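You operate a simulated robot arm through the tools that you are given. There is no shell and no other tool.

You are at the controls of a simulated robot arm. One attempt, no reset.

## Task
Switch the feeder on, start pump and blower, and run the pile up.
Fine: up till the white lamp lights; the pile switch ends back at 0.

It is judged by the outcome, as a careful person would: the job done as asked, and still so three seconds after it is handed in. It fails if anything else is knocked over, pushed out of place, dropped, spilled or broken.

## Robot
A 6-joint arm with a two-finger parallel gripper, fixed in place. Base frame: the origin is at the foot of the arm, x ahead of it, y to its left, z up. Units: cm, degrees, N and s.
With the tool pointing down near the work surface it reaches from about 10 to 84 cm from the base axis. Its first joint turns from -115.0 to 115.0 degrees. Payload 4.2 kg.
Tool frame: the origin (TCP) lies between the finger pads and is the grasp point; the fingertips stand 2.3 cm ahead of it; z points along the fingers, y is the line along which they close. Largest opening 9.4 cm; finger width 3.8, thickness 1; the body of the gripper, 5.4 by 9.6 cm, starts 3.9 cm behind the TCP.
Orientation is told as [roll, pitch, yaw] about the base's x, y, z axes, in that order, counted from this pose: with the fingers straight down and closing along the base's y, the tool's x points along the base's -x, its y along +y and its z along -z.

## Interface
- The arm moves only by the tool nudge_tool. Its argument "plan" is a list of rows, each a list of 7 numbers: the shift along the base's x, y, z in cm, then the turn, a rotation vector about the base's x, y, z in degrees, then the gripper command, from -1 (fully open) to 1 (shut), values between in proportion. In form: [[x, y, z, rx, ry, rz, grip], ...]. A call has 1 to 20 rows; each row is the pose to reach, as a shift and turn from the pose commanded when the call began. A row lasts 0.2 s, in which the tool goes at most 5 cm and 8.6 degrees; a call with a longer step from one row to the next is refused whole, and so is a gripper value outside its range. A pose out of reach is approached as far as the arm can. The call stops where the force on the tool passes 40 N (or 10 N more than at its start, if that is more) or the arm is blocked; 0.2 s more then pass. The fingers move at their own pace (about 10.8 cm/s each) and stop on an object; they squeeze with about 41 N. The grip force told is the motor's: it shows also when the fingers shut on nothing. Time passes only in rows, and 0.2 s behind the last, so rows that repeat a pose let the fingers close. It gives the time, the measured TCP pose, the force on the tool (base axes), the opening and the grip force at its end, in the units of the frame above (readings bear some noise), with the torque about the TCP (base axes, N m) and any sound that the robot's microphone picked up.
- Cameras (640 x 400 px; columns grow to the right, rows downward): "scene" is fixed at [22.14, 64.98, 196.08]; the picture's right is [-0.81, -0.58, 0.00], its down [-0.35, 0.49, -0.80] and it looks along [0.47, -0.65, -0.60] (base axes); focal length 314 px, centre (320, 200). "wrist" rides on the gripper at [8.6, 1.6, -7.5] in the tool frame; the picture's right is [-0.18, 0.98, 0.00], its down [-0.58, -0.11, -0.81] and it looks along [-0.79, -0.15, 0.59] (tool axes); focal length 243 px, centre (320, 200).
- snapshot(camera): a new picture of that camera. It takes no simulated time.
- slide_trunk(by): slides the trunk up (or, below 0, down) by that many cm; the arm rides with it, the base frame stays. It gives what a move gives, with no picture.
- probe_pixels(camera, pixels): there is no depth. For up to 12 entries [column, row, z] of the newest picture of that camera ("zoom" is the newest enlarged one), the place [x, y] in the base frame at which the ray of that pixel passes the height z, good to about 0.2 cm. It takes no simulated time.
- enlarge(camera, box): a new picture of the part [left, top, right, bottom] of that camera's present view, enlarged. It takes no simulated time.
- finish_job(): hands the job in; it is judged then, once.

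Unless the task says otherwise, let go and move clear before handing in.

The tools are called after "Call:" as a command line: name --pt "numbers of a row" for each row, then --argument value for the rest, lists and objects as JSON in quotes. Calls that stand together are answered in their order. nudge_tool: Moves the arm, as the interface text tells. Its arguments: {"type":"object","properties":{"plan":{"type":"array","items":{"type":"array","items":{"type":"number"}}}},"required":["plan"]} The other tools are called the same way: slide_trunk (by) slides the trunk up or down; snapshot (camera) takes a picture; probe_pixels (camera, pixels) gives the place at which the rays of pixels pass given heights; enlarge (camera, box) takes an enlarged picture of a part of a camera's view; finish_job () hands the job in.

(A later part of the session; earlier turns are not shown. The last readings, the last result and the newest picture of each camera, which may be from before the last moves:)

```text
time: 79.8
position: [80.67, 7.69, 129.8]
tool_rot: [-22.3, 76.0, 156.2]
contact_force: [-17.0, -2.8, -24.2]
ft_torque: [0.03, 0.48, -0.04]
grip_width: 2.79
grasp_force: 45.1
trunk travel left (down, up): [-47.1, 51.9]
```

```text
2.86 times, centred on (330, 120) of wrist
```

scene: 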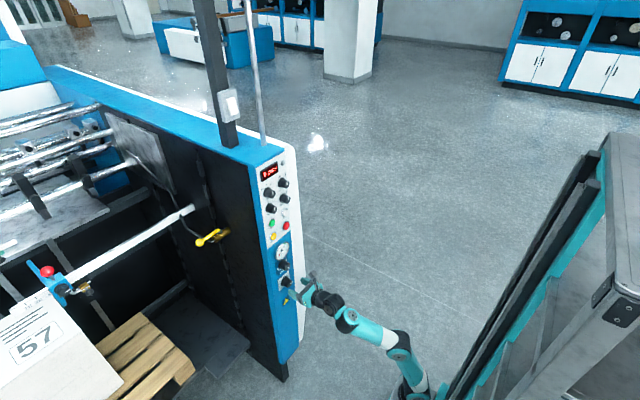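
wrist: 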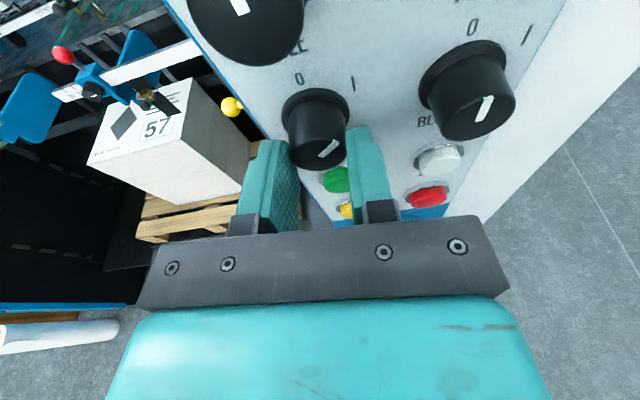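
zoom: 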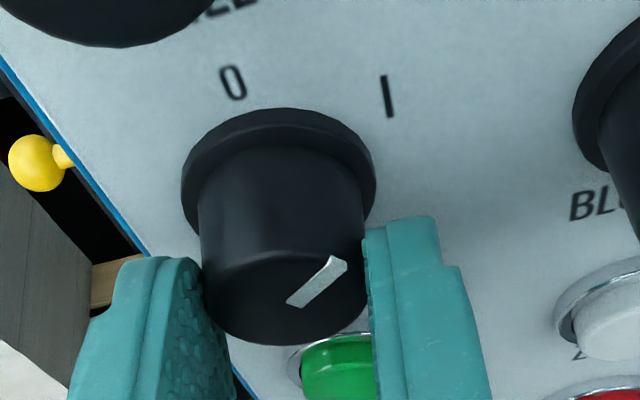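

The gauge needle has risen off zero, so the pump is running. The mark is a few degrees short of I, so I'll add about 6° by rolling around the tool axis.

Call:
nudge_tool --pt "-0.1 0 0.1 2 0 -0.5 1" --pt "-0.1 0 0.15 5 0 -1.2 1" --pt "-0.1 0 0.15 7 0 -1.7 1" --pt "-0.1 0 0.15 7 0 -1.7 1"

Call:
enlarge --camera "wrist" --box '[240, 50, 420, 190]'

```text
time: 80.8
position: [80.7, 7.72, 129.84]
tool_rot: [-42.8, 72.1, 134.9]
contact_force: [-7.5, 3.7, -33.1]
ft_torque: [0.1, 0.59, 0.47]
grip_width: 2.84
grasp_force: 45.2
trunk travel left (down, up): [-47.1, 51.9]
```

```text
2.86 times, centred on (330, 120) of wrist
```

zoom: 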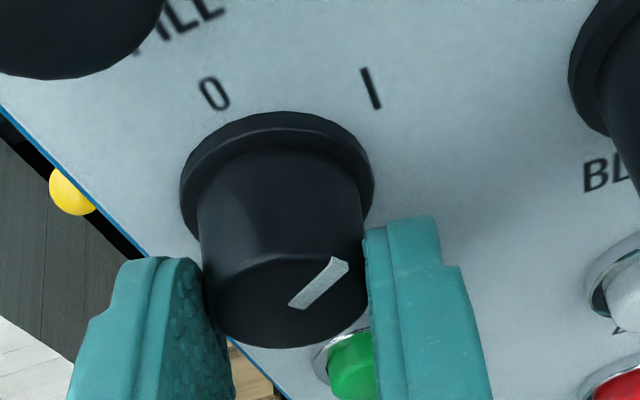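

The mark (290,305)→(342,262) now lines up with I. Releasing and backing straight out.

Call:
nudge_tool --pt "0 0 -0.1 0 0 0 0.4" --pt "0 0 -0.1 0 0 0 0.1" --pt "-0.2 0 0 0 0 0 -0.1" --pt "-0.5 0 0 0 0 0 -0.1" --pt "-2 0 0.2 0 0 0 -0.1" --pt "-3.5 0 0.3 0 0 0 -0.1" --pt "-4.5 0 0.3 0 0 0 -0.1"

Call:
snapshot --camera "wrist"

Call:
enlarge --camera "scene" --box '[245, 150, 341, 290]'

```text
time: 82.4
position: [76.6, 7.88, 131.53]
tool_rot: [-43.4, 72.4, 134.3]
contact_force: [0.6, 0.2, 0.2]
ft_torque: [0.01, 0.01, 0.01]
grip_width: 5.17
grasp_force: 0.1
out of reach, approached as far as the arm can: row 5, 6, 7
trunk travel left (down, up): [-47.1, 51.9]
```

```text
taken
```

wrist: 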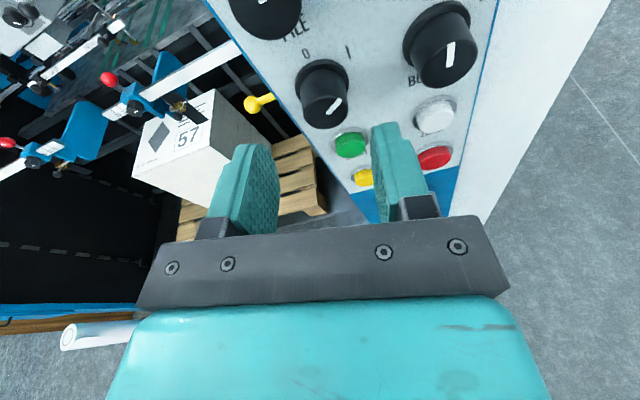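

```text
2.86 times, centred on (293, 220) of scene
```

zoom: 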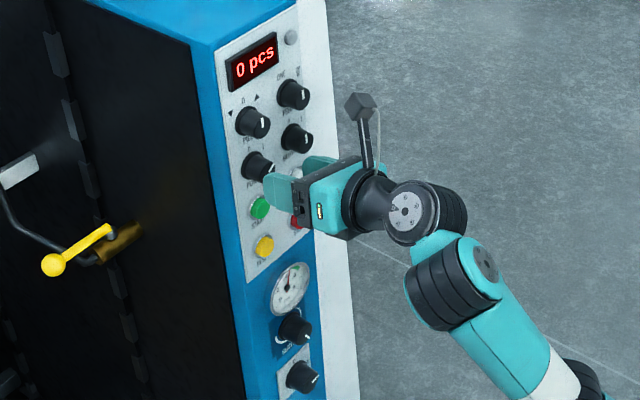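

The gauge needle now points well up its scale and PUMP shows I. Next is BLOWER: I'll retreat slightly, roll back to -50° and shift right to y≈0.9.

Call:
nudge_tool --pt "-0.3 -0.8 -0.1 -7.9 0 0 -0.1" --pt "-0.4 -1.6 -0.3 -15.8 0 0 -0.1" --pt "-0.4 -2.5 -0.5 -23.7 0 0 -0.1" --pt "-0.4 -3.4 -0.7 -31.5 0 0 -0.1" --pt "-0.4 -4.3 -0.9 -39.4 0 0 -0.1" --pt "-0.4 -5.2 -1.1 -47.3 0 0 -0.1" --pt "-0.4 -6.1 -1.3 -55.2 0 0 -0.1" --pt "-0.4 -7 -1.4 -63 0 0 -0.1" --pt "-0.4 -7 -1.4 -63 0 0 -0.1"

Call:
nudge_tool --pt "0 0 0 0 2.8 2.5 -0.1" --pt "0 0 0 0 2.8 2.5 -0.1"

Call:
snapshot --camera "wrist"

```text
time: 84.4
position: [78.22, 2.65, 133.45]
tool_rot: [83.6, 38.7, -105.8]
contact_force: [0.5, 0.0, -0.7]
ft_torque: [-0.01, 0.0, -0.02]
grip_width: 5.17
grasp_force: 0.0
out of reach, approached as far as the arm can: row 2, 3, 4, 5, 6, 7, 8, 9
trunk travel left (down, up): [-47.1, 51.9]
```

```text
time: 85.0
position: [78.21, 2.68, 133.36]
tool_rot: [80.2, 38.1, -105.4]
contact_force: [-0.2, 0.0, 1.1]
ft_torque: [-0.01, 0.0, -0.01]
grip_width: 5.18
grasp_force: 0.0
trunk travel left (down, up): [-47.1, 51.9]
```

```text
taken
```

wrist: 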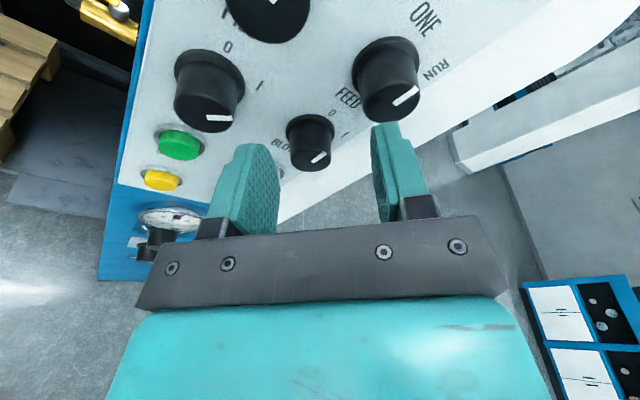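

Shifting right hit the inner reach limit: it stopped at (78.2, 2.7, 133.4) instead of (76.2, 0.9, 130.1). I'll measure BLOWER from here, then lower the trunk slightly to bring it into range.

Call:
enlarge --camera "wrist" --box '[240, 60, 400, 200]'

```text
2.86 times, centred on (320, 130) of wrist
```

zoom: 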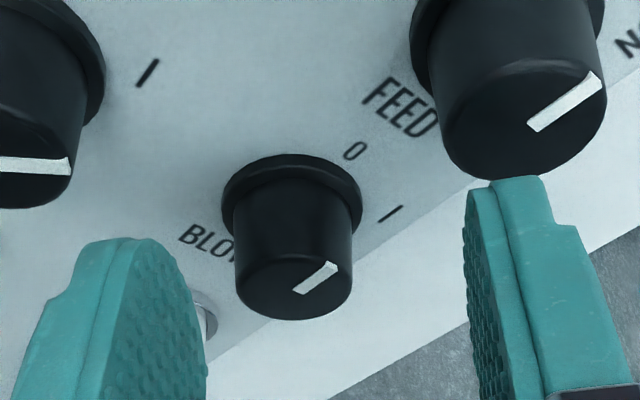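

Call:
probe_pixels --camera "zoom" --pixels '[[355, 151, 131], [355, 151, 134], [389, 214, 130], [389, 214, 133], [295, 288, 130], [295, 288, 131], [148, 72, 130], [148, 72, 133], [292, 200, 129], [292, 200, 131]]'

```text
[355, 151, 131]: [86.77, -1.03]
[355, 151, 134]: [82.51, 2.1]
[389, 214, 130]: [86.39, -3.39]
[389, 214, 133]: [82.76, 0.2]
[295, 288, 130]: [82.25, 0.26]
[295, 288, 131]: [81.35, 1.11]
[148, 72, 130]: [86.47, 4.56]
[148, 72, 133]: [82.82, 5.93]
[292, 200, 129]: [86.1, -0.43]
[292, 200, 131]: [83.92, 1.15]
```

BLOWER is 7.0 cm right of PUMP, so its axis is at about (0.55, 130.1). I'll lower the trunk 2.7 cm and line up just short of the knob face.

Call:
slide_trunk --by -2.7

Call:
nudge_tool --pt "0.2 -0.7 -0.1 0 0 0 -0.1" --pt "0.4 -1.4 -0.3 0 0 0 -0.1" --pt "0.6 -2.13 -0.5 0 0 0 -0.1" --pt "0.6 -2.13 -0.5 0 0 0 -0.1"

```text
time: 85.8
position: [78.29, 2.62, 130.65]
tool_rot: [80.2, 38.1, -105.4]
contact_force: [-1.3, 0.3, 0.0]
ft_torque: [0.0, -0.03, -0.01]
grip_width: 5.16
grasp_force: 0.0
trunk travel left (down, up): [-44.4, 54.6]
```

```text
time: 86.8
position: [79.65, 0.53, 131.13]
tool_rot: [80.3, 37.5, -106.4]
contact_force: [0.6, 0.9, 1.2]
ft_torque: [0.02, -0.02, 0.02]
grip_width: 5.15
grasp_force: 0.1
out of reach, approached as far as the arm can: row 3, 4
trunk travel left (down, up): [-44.4, 54.6]
```

It's laterally on axis at y=0.53 but 1 cm high. A further 0.9 cm of trunk drop centres it in z without needing the arm to move.

Call:
slide_trunk --by -0.9

Call:
snapshot --camera "wrist"

Call:
enlarge --camera "scene" --box '[250, 170, 330, 230]'

```text
time: 87.3
position: [79.52, 0.62, 130.27]
tool_rot: [80.3, 37.6, -106.3]
contact_force: [-0.8, 0.5, 0.1]
ft_torque: [0.03, 0.0, 0.01]
grip_width: 5.15
grasp_force: 0.1
trunk travel left (down, up): [-43.5, 55.5]
```

```text
taken
```

wrist: 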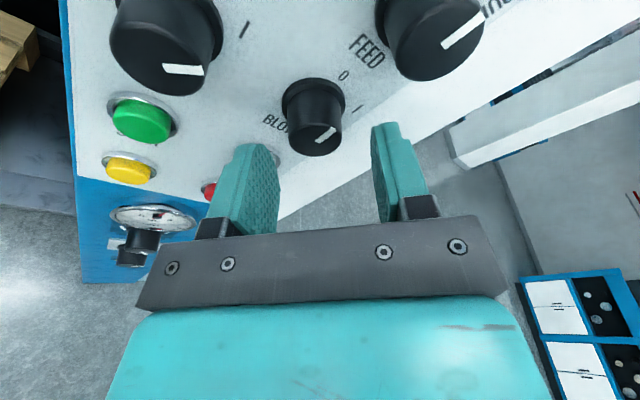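

```text
6.67 times, centred on (290, 200) of scene
```

zoom: 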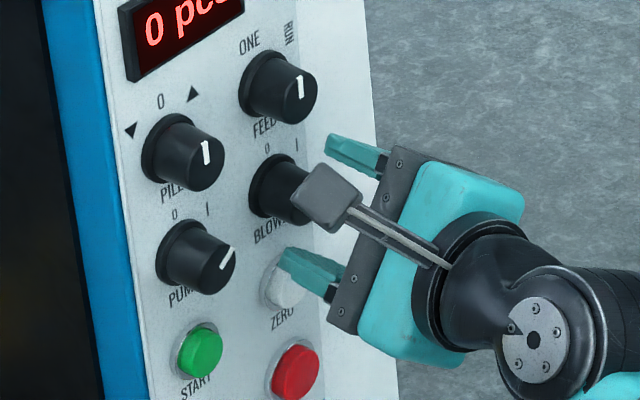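

BLOWER is centred between the pads with no contact. Moving in 1.4 cm.

Call:
nudge_tool --pt "0.5 -0.03 -0.05 0 0 0 -0.1" --pt "1 -0.05 -0.1 0 0 0 -0.1" --pt "1.4 -0.05 -0.15 0 0 0 -0.1" --pt "1.4 -0.05 -0.15 0 0 0 -0.1"

Call:
snapshot --camera "wrist"

```text
time: 88.3
position: [80.6, 0.44, 129.47]
tool_rot: [80.4, 37.6, -106.4]
contact_force: [-0.8, -0.3, 0.4]
ft_torque: [-0.02, 0.0, -0.02]
grip_width: 5.16
grasp_force: 0.2
out of reach, approached as far as the arm can: row 2, 3, 4
trunk travel left (down, up): [-43.5, 55.5]
```

```text
taken
```

wrist: 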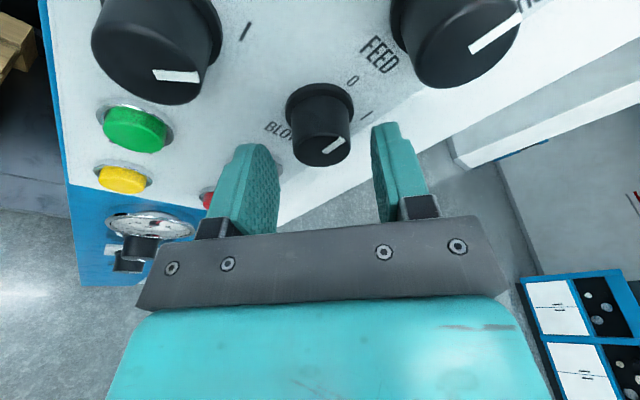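

It's now at the outer limit and 0.6 cm low, so a 0.6 cm trunk lift centres it on the knob.

Call:
slide_trunk --by 0.6

Call:
nudge_tool --pt "0.1 0.1 0 0 0 0 0.15" --pt "0.15 0.1 0 0 0 0 0.4" --pt "0.15 0.1 0 0 0 0 1" --pt "0.15 0.1 0 0 0 0 1"

Call:
snapshot --camera "wrist"

```text
time: 88.9
position: [80.61, 0.38, 130.19]
tool_rot: [80.3, 37.6, -106.4]
contact_force: [0.6, -0.3, 0.4]
ft_torque: [0.0, 0.0, -0.02]
grip_width: 5.17
grasp_force: 0.1
trunk travel left (down, up): [-44.1, 54.9]
```

```text
time: 89.9
position: [80.73, 0.66, 130.12]
tool_rot: [80.2, 37.6, -106.3]
contact_force: [-4.2, 4.8, -10.0]
ft_torque: [0.02, 0.08, 0.28]
grip_width: 2.8
grasp_force: 44.5
trunk travel left (down, up): [-44.1, 54.9]
```

```text
taken
```

wrist: 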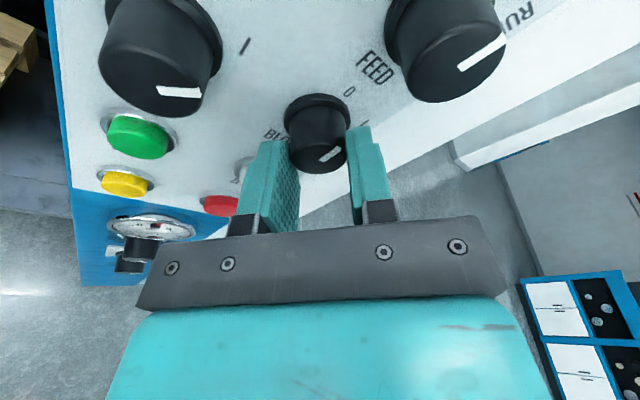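

BLOWER is gripped at 2.80 cm. Turning clockwise in small steps with a slight re-centring.

Call:
nudge_tool --pt "0 0.1 -0.1 0 0 0 1" --pt "0 0.12 -0.12 6 0 0 1" --pt "-0.03 0.12 -0.12 12 0 0 1" --pt "-0.06 0.12 -0.12 18 0 0 1" --pt "-0.1 0.12 -0.12 24 0 0 1"

Call:
snapshot --camera "wrist"

```text
time: 91.1
position: [80.54, 0.48, 130.01]
tool_rot: [67.0, 60.2, -116.6]
contact_force: [0.9, -3.5, 2.2]
ft_torque: [-0.01, -1.0, 0.24]
grip_width: 2.8
grasp_force: 44.7
out of reach, approached as far as the arm can: row 3
trunk travel left (down, up): [-44.1, 54.9]
```

```text
taken
```

wrist: 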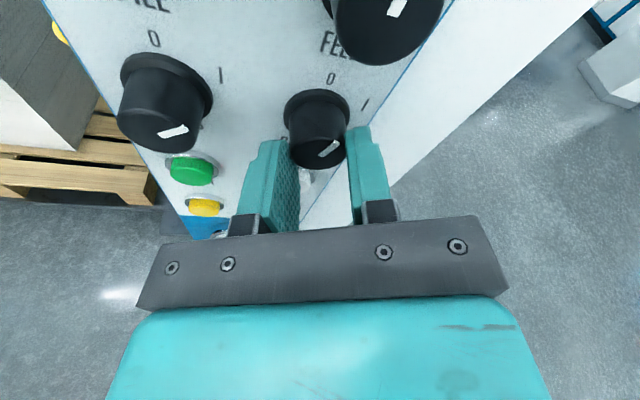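

The turn is going smoothly with low forces. Continuing.

Call:
nudge_tool --pt "0 0 0 6 0 0 1" --pt "0 0 0 12 0 0 1" --pt "0 0 0 18 0 0 1" --pt "0 0 0 24 0 0 1"

Call:
snapshot --camera "wrist"

```text
time: 92.1
position: [80.59, 0.54, 130.01]
tool_rot: [13.8, 76.6, -167.0]
contact_force: [-32.0, -6.4, -22.1]
ft_torque: [-0.02, 0.61, -0.32]
grip_width: 2.78
grasp_force: 44.9
trunk travel left (down, up): [-44.1, 54.9]
```

```text
taken
```

wrist: 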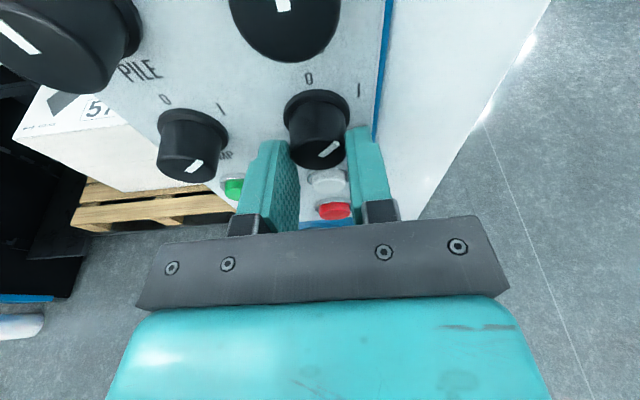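

It has turned about 47°, with the load pushing back and down. I'll shift x and z along that force to relieve it and add the last 13° around the tool axis.

Call:
nudge_tool --pt "-0.15 -0.03 -0.12 0 0 0 1" --pt "-0.15 -0.03 -0.12 4 0 -0.9 1" --pt "-0.15 -0.03 -0.12 8 0 -1.8 1" --pt "-0.15 -0.03 -0.12 13 0 -2.9 1" --pt "-0.15 -0.03 -0.12 13 0 -2.9 1"

Call:
enlarge --camera "wrist" --box '[240, 50, 420, 190]'

```text
time: 93.3
position: [80.47, 0.6, 130.01]
tool_rot: [-36.9, 73.8, 141.2]
contact_force: [12.6, 2.3, 14.3]
ft_torque: [-0.02, 0.35, 0.4]
grip_width: 2.79
grasp_force: 44.7
trunk travel left (down, up): [-44.1, 54.9]
```

```text
2.86 times, centred on (330, 120) of wrist
```

zoom: 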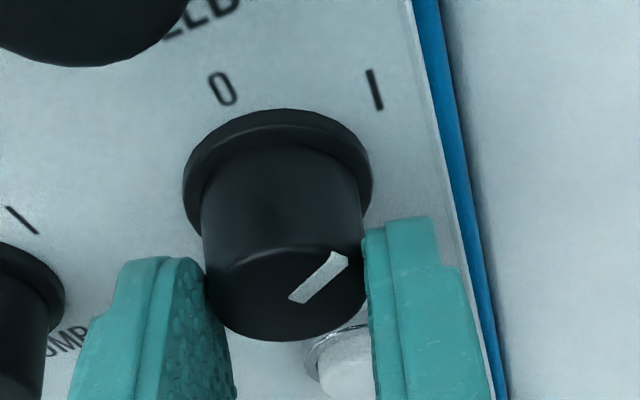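

BLOWER's mark points at I. Releasing and backing out gently, since the fingers are now left and right of the knob and a small upward drift is harmless.

Call:
nudge_tool --pt "0.05 0 0.08 0 0 0 0.4" --pt "0.05 0 0.08 0 0 0 0.1" --pt "-0.1 0 0.08 0 0 0 -0.1" --pt "-0.3 0 0.08 0 0 0 -0.1" --pt "-1 0 0.6 0 0.5 0 -0.1" --pt "-1.7 0.3 1.2 0 1 0 -0.1" --pt "-2.4 0.6 1.8 0 1.5 0 -0.1"

Call:
snapshot --camera "wrist"

Call:
enlarge --camera "scene" --box '[245, 150, 341, 290]'

```text
time: 94.9
position: [77.92, 1.38, 131.45]
tool_rot: [-33.3, 72.4, 144.4]
contact_force: [1.2, -0.4, -0.8]
ft_torque: [0.01, -0.04, -0.03]
grip_width: 5.15
grasp_force: 0.1
out of reach, approached as far as the arm can: row 7
trunk travel left (down, up): [-44.1, 54.9]
```

```text
taken
```

wrist: 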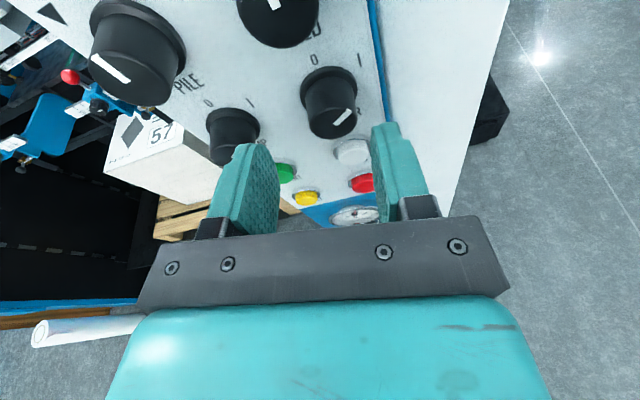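

```text
2.86 times, centred on (293, 220) of scene
```

zoom: 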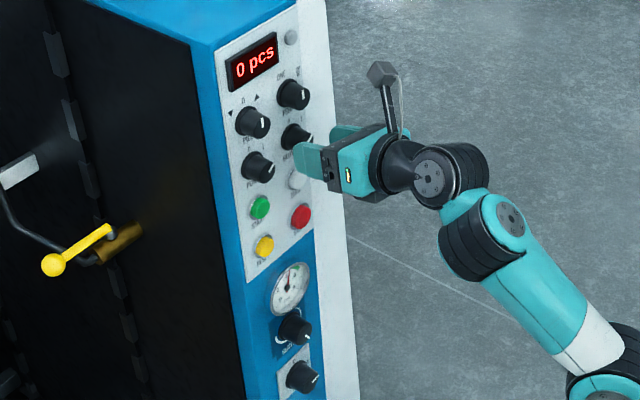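

PUMP and BLOWER are both at I and the gauge shows vacuum. Next is PILE: I'll slide up 9.5 cm, roll to about -47° and shift left to PILE's column at a standoff.

Call:
slide_trunk --by 9.5

Call:
nudge_tool --pt "-0.4 0.9 -0.6 -8.2 0 0 -0.1" --pt "-0.8 1.8 -1.2 -16.4 0 0 -0.1" --pt "-1.2 2.7 -1.8 -24.6 0 0 -0.1" --pt "-1.4 3.6 -2.5 -32.9 0 0 -0.1" --pt "-1.4 4.5 -3.2 -41.1 0 0 -0.1" --pt "-1.4 5.4 -3.8 -49.3 0 0 -0.1" --pt "-1.4 6.2 -4.4 -57.5 0 0 -0.1" --pt "-1.4 6.2 -4.4 -57.5 0 0 -0.1"

Call:
nudge_tool --pt "0 0 0 0 1.2 4.1 -0.1" --pt "0 0 0 0 1.2 4.1 -0.1"

Call:
snapshot --camera "wrist"

Call:
enlarge --camera "wrist" --box '[220, 0, 420, 140]'

```text
time: 96.2
position: [77.89, 1.42, 140.89]
tool_rot: [-33.4, 72.5, 144.2]
contact_force: [-1.0, 0.0, -0.7]
ft_torque: [-0.02, -0.02, -0.04]
grip_width: 5.18
grasp_force: 0.1
trunk travel left (down, up): [-53.6, 45.4]
```

```text
time: 98.0
position: [76.49, 7.55, 136.54]
tool_rot: [80.8, 41.3, -109.1]
contact_force: [-0.3, 0.6, 0.1]
ft_torque: [0.03, -0.01, 0.0]
grip_width: 5.17
grasp_force: 0.1
trunk travel left (down, up): [-53.6, 45.4]
```

```text
time: 98.6
position: [76.4, 7.57, 136.56]
tool_rot: [79.2, 41.1, -105.8]
contact_force: [0.8, -0.3, 0.1]
ft_torque: [0.03, 0.03, 0.0]
grip_width: 5.17
grasp_force: 0.0
trunk travel left (down, up): [-53.6, 45.4]
```

```text
taken
```

wrist: 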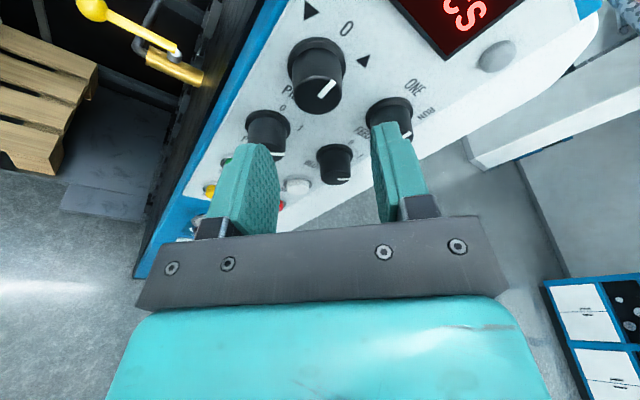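

```text
2.86 times, centred on (320, 70) of wrist
```

zoom: 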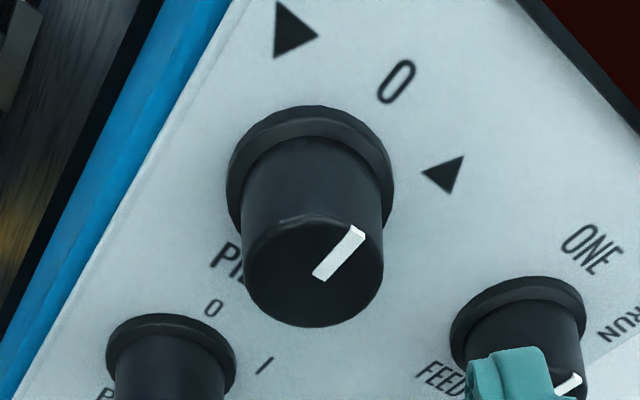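

A clean standoff, with PILE's ▼, 0 and ▲ all visible. Probing the labels and cap for its exact centre and the ▲ angle.

Call:
probe_pixels --camera "zoom" --pixels '[[397, 82, 137], [397, 82, 140], [444, 173, 137], [444, 173, 140], [294, 30, 137], [294, 30, 140], [313, 272, 136], [313, 272, 137], [213, 308, 131], [213, 308, 133], [265, 366, 130], [265, 366, 132]]'

```text
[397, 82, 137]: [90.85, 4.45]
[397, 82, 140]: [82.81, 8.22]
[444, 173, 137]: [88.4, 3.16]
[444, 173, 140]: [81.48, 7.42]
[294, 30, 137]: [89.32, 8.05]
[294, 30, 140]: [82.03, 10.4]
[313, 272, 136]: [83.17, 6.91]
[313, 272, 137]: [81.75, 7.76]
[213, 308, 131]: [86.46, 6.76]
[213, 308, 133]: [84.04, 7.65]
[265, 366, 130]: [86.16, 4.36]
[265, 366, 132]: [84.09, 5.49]
```

PILE's axis is at (7.53, 136.5), with ▲ exactly 45° clockwise. The TCP is in line, so I'll approach straight in.

Call:
nudge_tool --pt "1.2 0 0 0 0 0 -0.1" --pt "2.4 -0.02 -0.03 0 0 0 -0.1" --pt "3.6 -0.03 -0.05 0 0 0 -0.1" --pt "4.5 -0.03 -0.05 0 0 0 -0.1" --pt "4.5 -0.03 -0.05 0 0 0 -0.1"

Call:
snapshot --camera "wrist"

Call:
snapshot --camera "scene"

```text
time: 99.8
position: [80.91, 7.44, 136.43]
tool_rot: [79.2, 41.0, -105.9]
contact_force: [-1.3, 0.8, -0.2]
ft_torque: [0.01, 0.02, 0.04]
grip_width: 5.15
grasp_force: 0.1
out of reach, approached as far as the arm can: row 4
trunk travel left (down, up): [-53.6, 45.4]
```

```text
taken
```

wrist: 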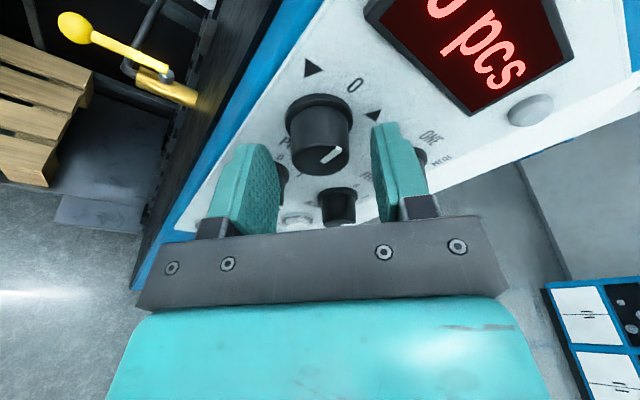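

```text
taken
```

scene: 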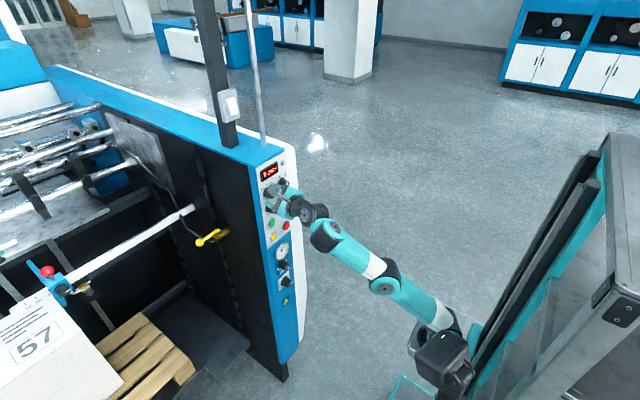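

PILE sits between the pads and the lamp stays visible in the wrist view at (530,110). Closing on the knob.

Call:
nudge_tool --pt "0.05 0.05 0.05 0 0 0 0.15" --pt "0.05 0.05 0.05 0 0 0 0.4" --pt "0.05 0.05 0.05 0 0 0 1" --pt "0.05 0.05 0.05 0 0 0 1"

Call:
enlarge --camera "scene" --box '[250, 150, 314, 206]'

Call:
snapshot --camera "wrist"

```text
time: 100.8
position: [81.08, 7.45, 136.36]
tool_rot: [79.4, 41.1, -105.9]
contact_force: [2.6, -3.9, 7.1]
ft_torque: [-0.01, 0.02, -0.35]
grip_width: 2.83
grasp_force: 44.6
trunk travel left (down, up): [-53.6, 45.4]
```

```text
7.14 times, centred on (282, 178) of scene
```

zoom: 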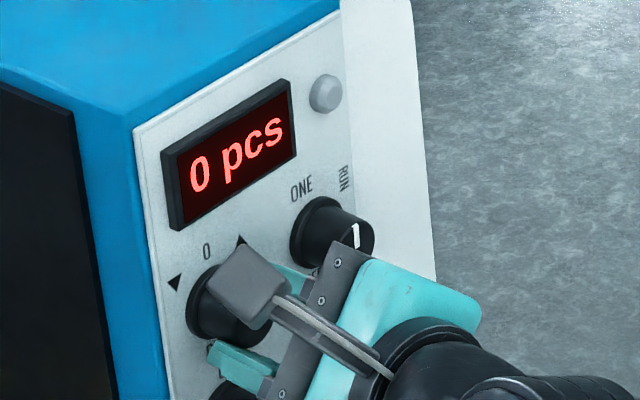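

```text
taken
```

wrist: 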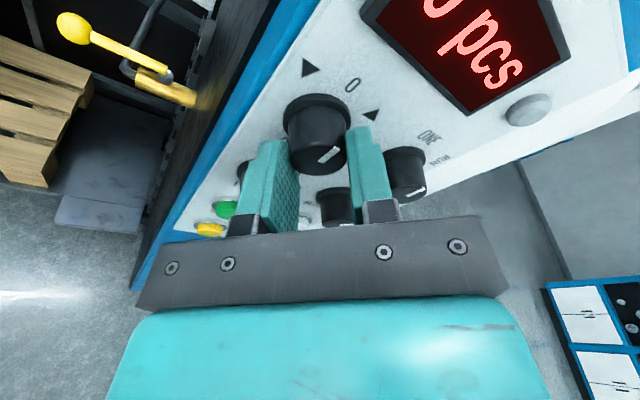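

PILE is gripped cleanly at 2.83 cm and the lamp is off. I'll turn clockwise toward ▲, starting with 21° and watching the loads.

Call:
nudge_tool --pt "0 -0.03 0.03 7 0 0 1" --pt "0 -0.03 0.03 14 0 0 1" --pt "0 -0.03 0.03 21 0 0 1"

Call:
enlarge --camera "scene" --box '[250, 150, 314, 206]'

Call:
snapshot --camera "wrist"

```text
time: 101.6
position: [80.78, 7.4, 136.37]
tool_rot: [67.1, 60.8, -115.6]
contact_force: [-22.3, -7.2, -13.1]
ft_torque: [-0.01, -0.73, 0.2]
grip_width: 2.82
grasp_force: 45.0
out of reach, approached as far as the arm can: row 1
trunk travel left (down, up): [-53.6, 45.4]
```

```text
7.14 times, centred on (282, 178) of scene
```

zoom: 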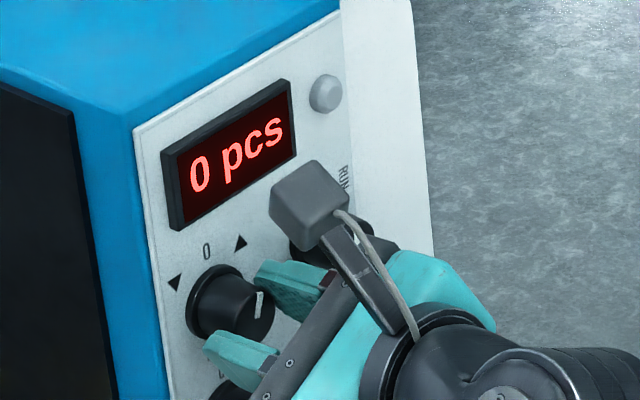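

```text
taken
```

wrist: 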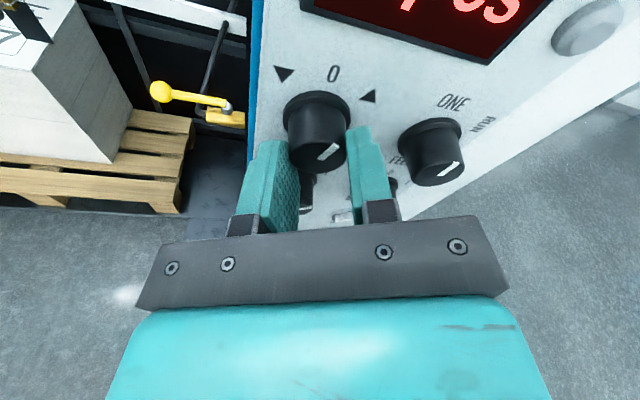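

The knob is about 22° round, the lamp is still off and nothing has moved yet. I'll relieve the load along the force and turn the remaining 23° or so to ▲.

Call:
nudge_tool --pt "-0.12 -0.05 -0.1 5 0 0 1" --pt "-0.12 -0.05 -0.1 12 0 0 1" --pt "-0.12 -0.05 -0.1 19 0 0 1" --pt "-0.12 -0.05 -0.1 24 0 0 1"

Call:
snapshot --camera "scene"

Call:
enlarge --camera "scene" --box '[250, 150, 314, 206]'

Call:
snapshot --camera "wrist"

```text
time: 102.6
position: [80.9, 7.47, 136.29]
tool_rot: [12.7, 77.6, -167.4]
contact_force: [-28.4, -3.3, -27.0]
ft_torque: [-0.01, 0.77, -0.12]
grip_width: 2.83
grasp_force: 45.2
trunk travel left (down, up): [-53.6, 45.4]
```

```text
taken
```

scene: 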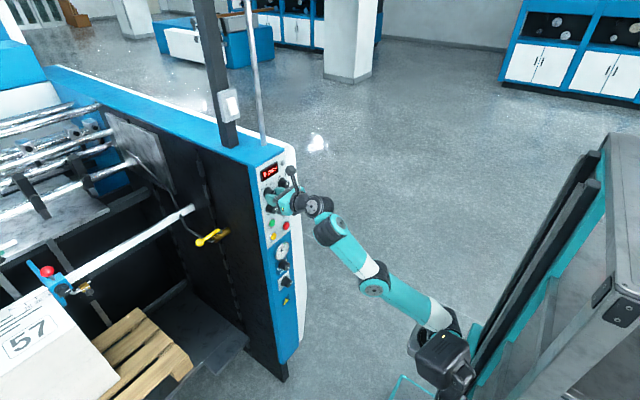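

```text
7.14 times, centred on (282, 178) of scene
```

zoom: 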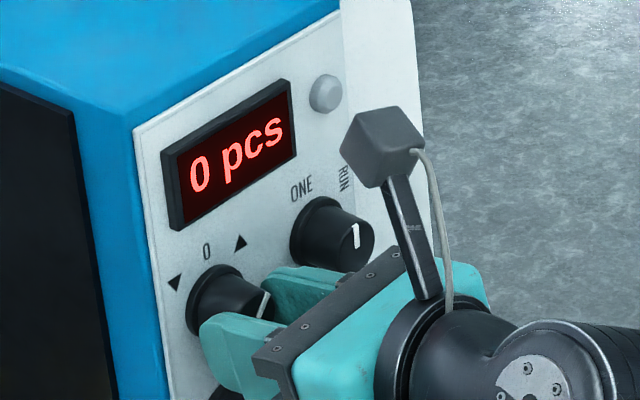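

```text
taken
```

wrist: 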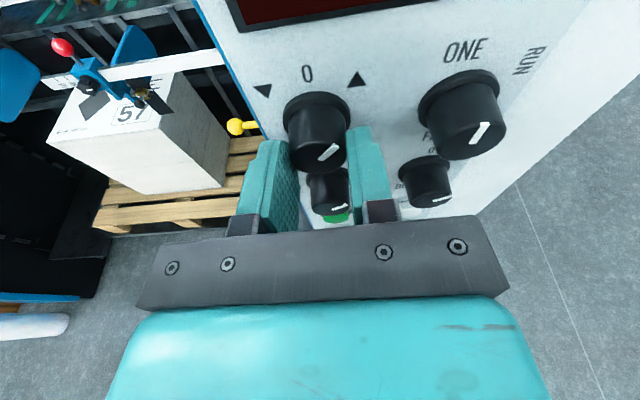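

The pile has started rising: the "57" box moved from row ~341 to ~335, and the lamp is visible and still off. I'll hold the knob and poll in short steps.

Call:
nudge_tool --pt "-0.08 0 -0.1 0 0 0 1"

Call:
snapshot --camera "scene"

Call:
enlarge --camera "scene" --box '[250, 150, 314, 206]'

```text
time: 103.0
position: [80.91, 7.53, 136.38]
tool_rot: [13.4, 77.4, -166.7]
contact_force: [-20.3, -1.1, -24.4]
ft_torque: [-0.03, 0.04, 0.06]
grip_width: 2.83
grasp_force: 44.3
trunk travel left (down, up): [-53.6, 45.4]
```

```text
taken
```

scene: 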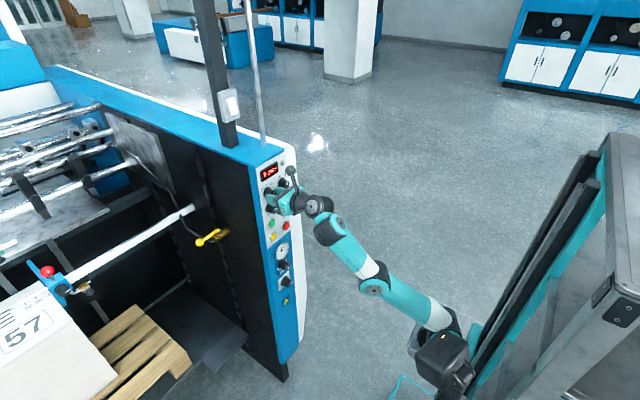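

```text
7.14 times, centred on (282, 178) of scene
```

zoom: 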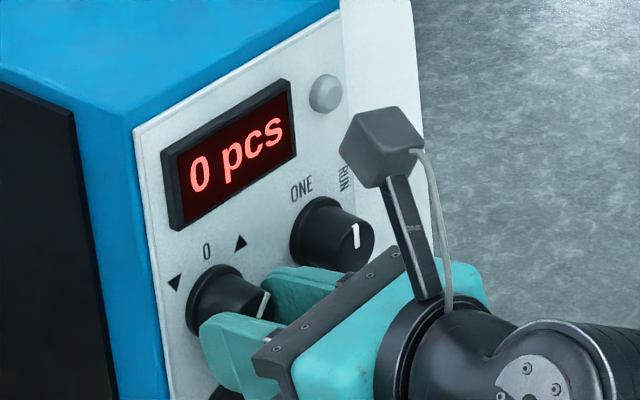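

The pile keeps rising ("57" now at row ~330) and the lamp is still off. I'll relieve the side load a bit more while polling so the return turn is smooth.

Call:
nudge_tool --pt "-0.1 0 -0.15 0 0 0 1"

Call:
snapshot --camera "scene"

Call:
enlarge --camera "scene" --box '[250, 150, 314, 206]'

```text
time: 103.4
position: [80.89, 7.65, 136.29]
tool_rot: [13.5, 77.5, -166.7]
contact_force: [-12.3, -2.5, -20.3]
ft_torque: [-0.01, 0.93, 0.02]
grip_width: 2.82
grasp_force: 45.2
trunk travel left (down, up): [-53.6, 45.4]
```

```text
taken
```

scene: 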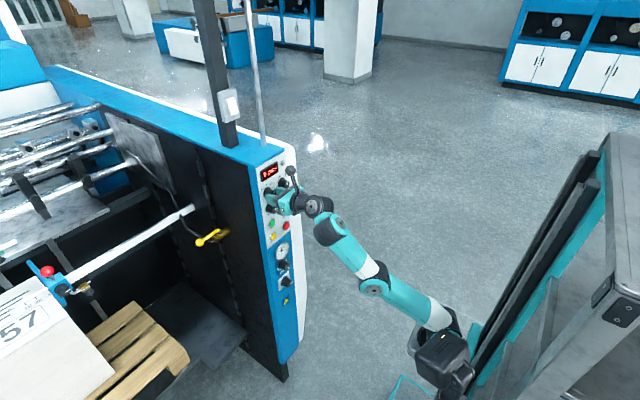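

```text
7.14 times, centred on (282, 178) of scene
```

zoom: 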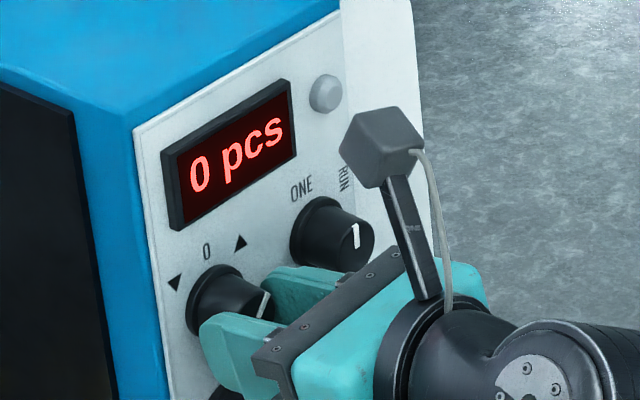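

Forces are easing, the pile is still rising and the lamp is off. Polling again.

Call:
nudge_tool --pt "-0.05 0 -0.1 0 0 0 1"

Call:
enlarge --camera "scene" --box '[0, 150, 320, 400]'

Call:
enlarge --camera "scene" --box '[250, 150, 314, 206]'

```text
time: 103.8
position: [80.89, 7.51, 136.22]
tool_rot: [13.4, 77.6, -166.6]
contact_force: [-8.7, -3.0, -18.5]
ft_torque: [-0.02, 1.21, -0.07]
grip_width: 2.81
grasp_force: 45.1
out of reach, approached as far as the arm can: row 1
trunk travel left (down, up): [-53.6, 45.4]
```

```text
1.60 times, centred on (160, 275) of scene
```

zoom: 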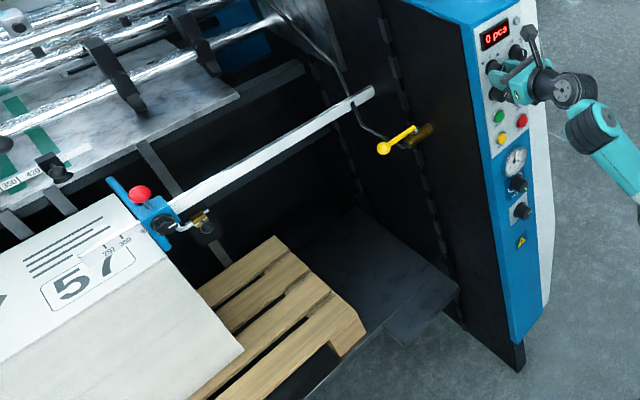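

```text
7.14 times, centred on (282, 178) of scene
```

zoom: 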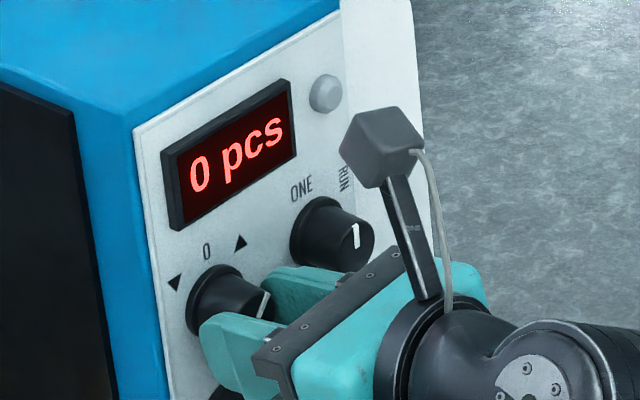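

The lamp is still off and the box top is approaching the bar with the sheet guide. Polling again.

Call:
nudge_tool --pt "0 0 0 0 0 0 1"

Call:
enlarge --camera "scene" --box '[0, 150, 320, 400]'

Call:
enlarge --camera "scene" --box '[250, 150, 314, 206]'

```text
time: 104.2
position: [80.91, 7.44, 136.3]
tool_rot: [13.5, 77.6, -166.8]
contact_force: [-7.7, -2.3, -18.8]
ft_torque: [-0.04, 1.12, -0.08]
grip_width: 2.8
grasp_force: 45.1
trunk travel left (down, up): [-53.6, 45.4]
```

```text
1.60 times, centred on (160, 275) of scene
```

zoom: 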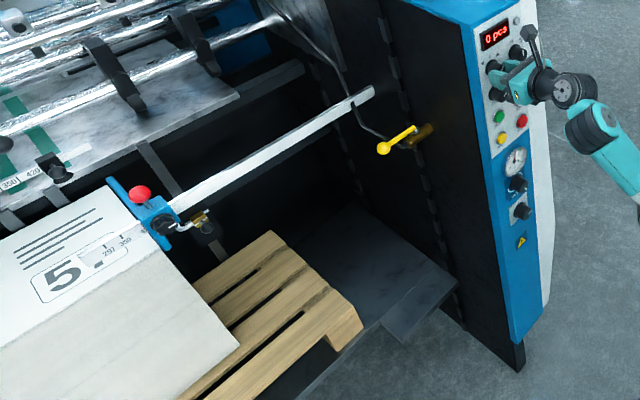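

```text
7.14 times, centred on (282, 178) of scene
```

zoom: 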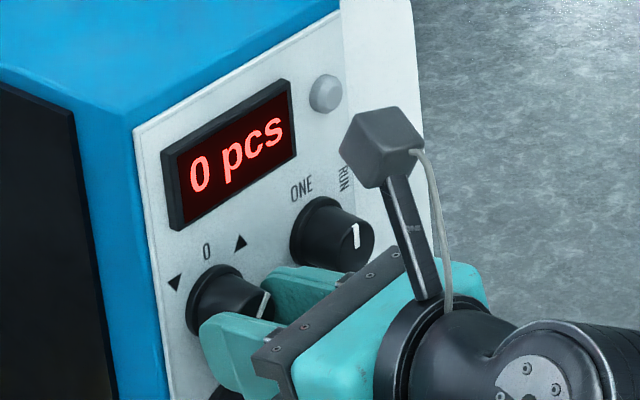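

Still rising and still no lamp. Polling again.

Call:
nudge_tool --pt "0 0 0 0 0 0 1"

Call:
enlarge --camera "scene" --box '[0, 150, 320, 400]'

Call:
enlarge --camera "scene" --box '[250, 150, 314, 206]'

```text
time: 104.6
position: [80.83, 7.5, 136.32]
tool_rot: [13.4, 77.5, -166.8]
contact_force: [-6.9, -2.6, -19.7]
ft_torque: [-0.01, 0.88, -0.04]
grip_width: 2.85
grasp_force: 45.1
trunk travel left (down, up): [-53.6, 45.4]
```

```text
1.60 times, centred on (160, 275) of scene
```

zoom: 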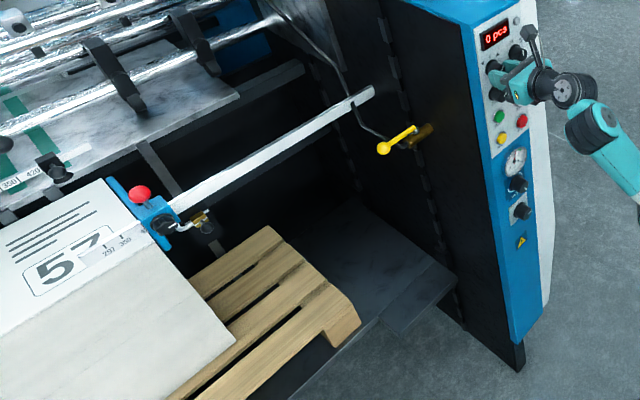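

```text
7.14 times, centred on (282, 178) of scene
```

zoom: 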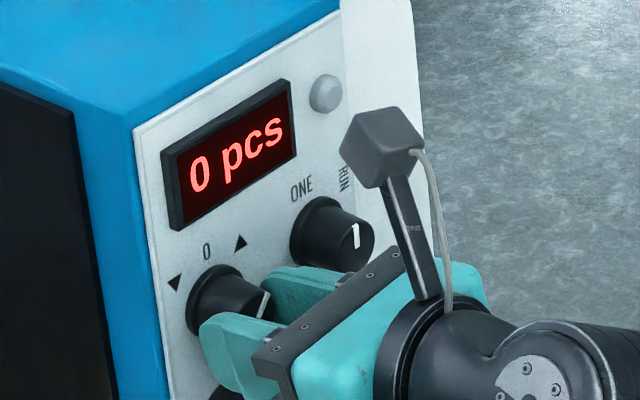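

The pile is still climbing steadily with the lamp off. Polling again in the same short step.

Call:
nudge_tool --pt "0 0 0 0 0 0 1"

Call:
enlarge --camera "scene" --box '[0, 150, 320, 400]'

Call:
enlarge --camera "scene" --box '[250, 150, 314, 206]'

```text
time: 105.0
position: [80.93, 7.58, 136.29]
tool_rot: [13.5, 77.6, -166.8]
contact_force: [-6.5, -1.9, -19.3]
ft_torque: [0.01, 0.63, -0.08]
grip_width: 2.81
grasp_force: 44.8
trunk travel left (down, up): [-53.6, 45.4]
```

```text
1.60 times, centred on (160, 275) of scene
```

zoom: 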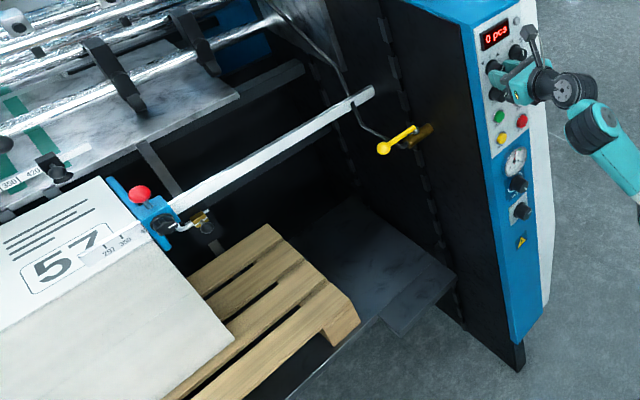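

```text
7.14 times, centred on (282, 178) of scene
```

zoom: 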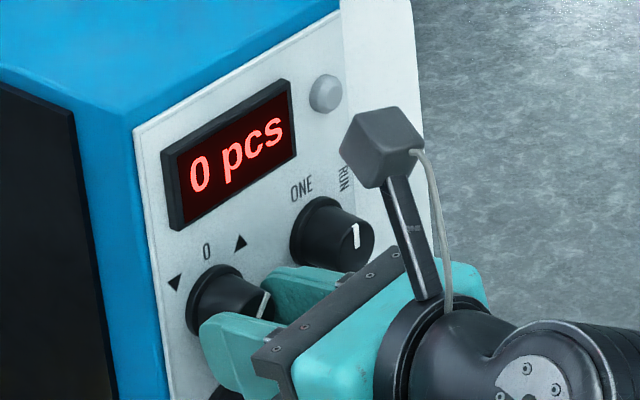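

It's creeping up more slowly near the guide, and the lamp is off. Polling again.

Call:
nudge_tool --pt "0 0 0 0 0 0 1"

Call:
enlarge --camera "scene" --box '[0, 150, 320, 400]'

Call:
enlarge --camera "scene" --box '[250, 150, 314, 206]'

```text
time: 105.4
position: [81.01, 7.48, 136.3]
tool_rot: [13.3, 77.7, -166.8]
contact_force: [-6.6, -2.3, -19.8]
ft_torque: [0.0, 0.36, -0.03]
grip_width: 2.82
grasp_force: 45.2
trunk travel left (down, up): [-53.6, 45.4]
```

```text
1.60 times, centred on (160, 275) of scene
```

zoom: 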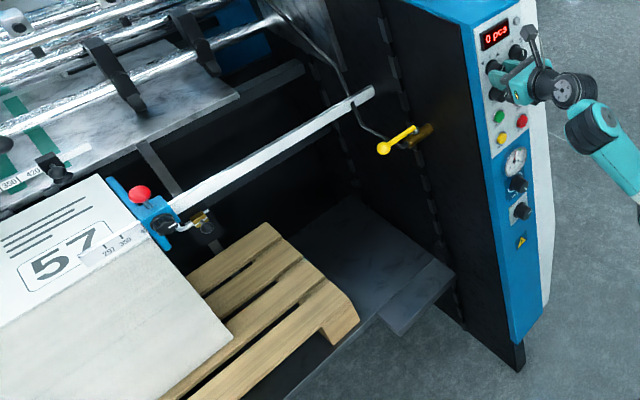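

```text
7.14 times, centred on (282, 178) of scene
```

zoom: 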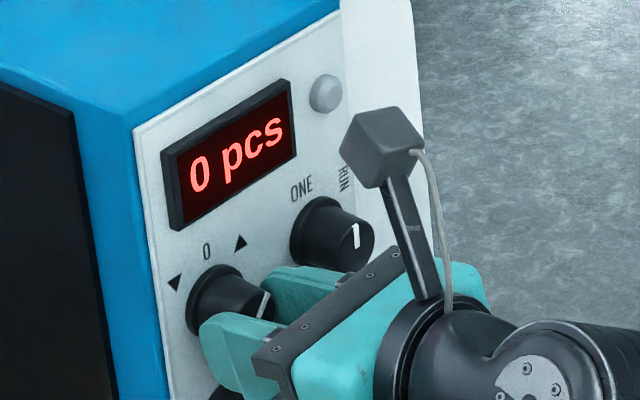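

Still rising slowly with the lamp off. Polling again.

Call:
nudge_tool --pt "0 0 0 0 0 0 1"

Call:
enlarge --camera "scene" --box '[250, 150, 314, 206]'

Call:
enlarge --camera "scene" --box '[0, 150, 320, 400]'

```text
time: 105.8
position: [80.85, 7.37, 136.46]
tool_rot: [13.4, 77.6, -166.8]
contact_force: [-6.7, -1.5, -21.0]
ft_torque: [0.02, 0.38, -0.11]
grip_width: 2.84
grasp_force: 44.8
trunk travel left (down, up): [-53.6, 45.4]
```

```text
7.14 times, centred on (282, 178) of scene
```

zoom: 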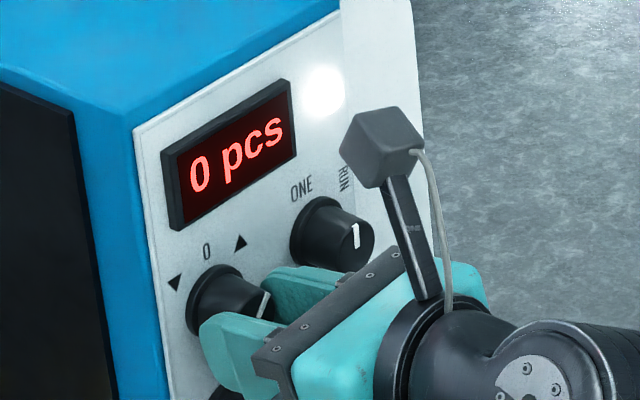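

```text
1.60 times, centred on (160, 275) of scene
```

zoom: 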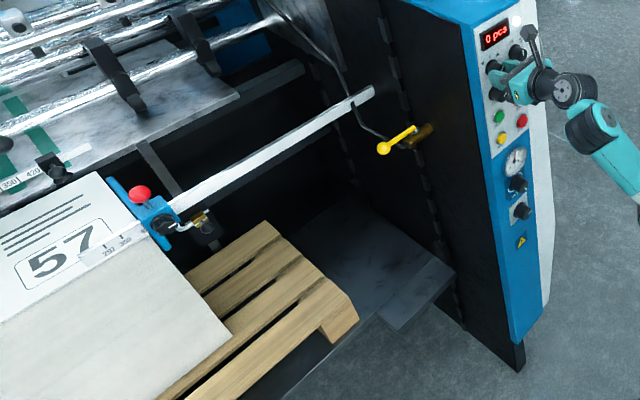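

The lamp has lit (bright at zoom (322,92)). Turning PILE back 45° to 0 immediately.

Call:
nudge_tool --pt "0 0 -0.03 -8.5 0 0 1" --pt "0 0 -0.05 -17 0 0 1" --pt "0 0 -0.05 -25.5 0 0 1" --pt "0 0 -0.05 -34 0 0 1" --pt "0 0 -0.05 -41 0 0 1" --pt "0 0 -0.05 -45 0 0 1"

Call:
enlarge --camera "scene" --box '[250, 150, 314, 206]'

Call:
snapshot --camera "wrist"

Call:
enlarge --camera "scene" --box '[0, 150, 320, 400]'

```text
time: 107.2
position: [80.85, 7.31, 136.4]
tool_rot: [79.4, 40.8, -105.8]
contact_force: [10.1, -5.2, 0.3]
ft_torque: [-0.03, 0.68, -0.92]
grip_width: 2.83
grasp_force: 44.9
trunk travel left (down, up): [-53.6, 45.4]
```

```text
7.14 times, centred on (282, 178) of scene
```

zoom: 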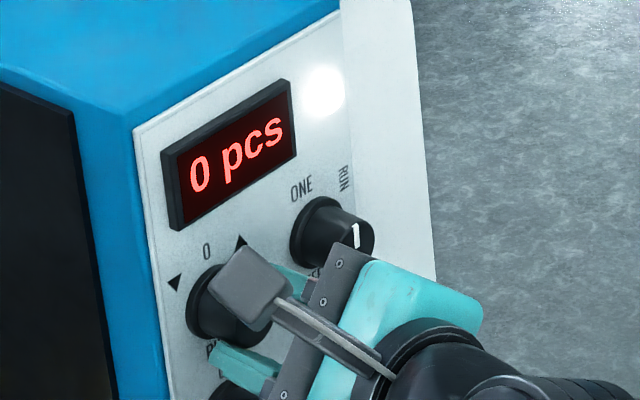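

```text
taken
```

wrist: 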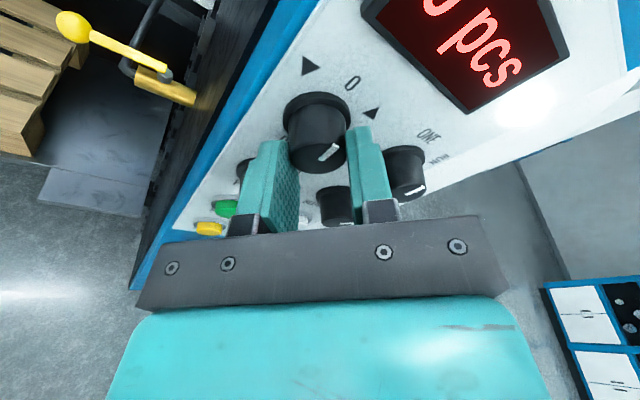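

```text
1.60 times, centred on (160, 275) of scene
```

zoom: 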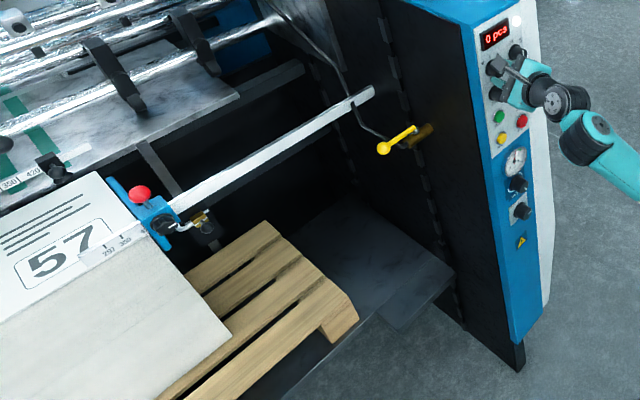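

The lamp stays lit, the pile has stopped, and PILE's mark looks the same as before the turn. I'll zoom in to confirm it's on 0 before releasing.

Call:
enlarge --camera "wrist" --box '[240, 40, 420, 180]'

```text
2.86 times, centred on (330, 110) of wrist
```

zoom: 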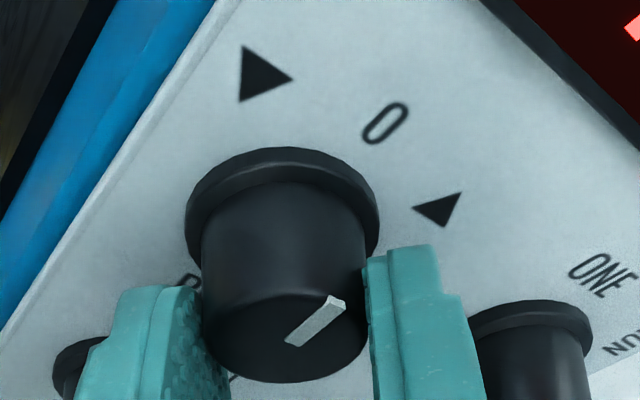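

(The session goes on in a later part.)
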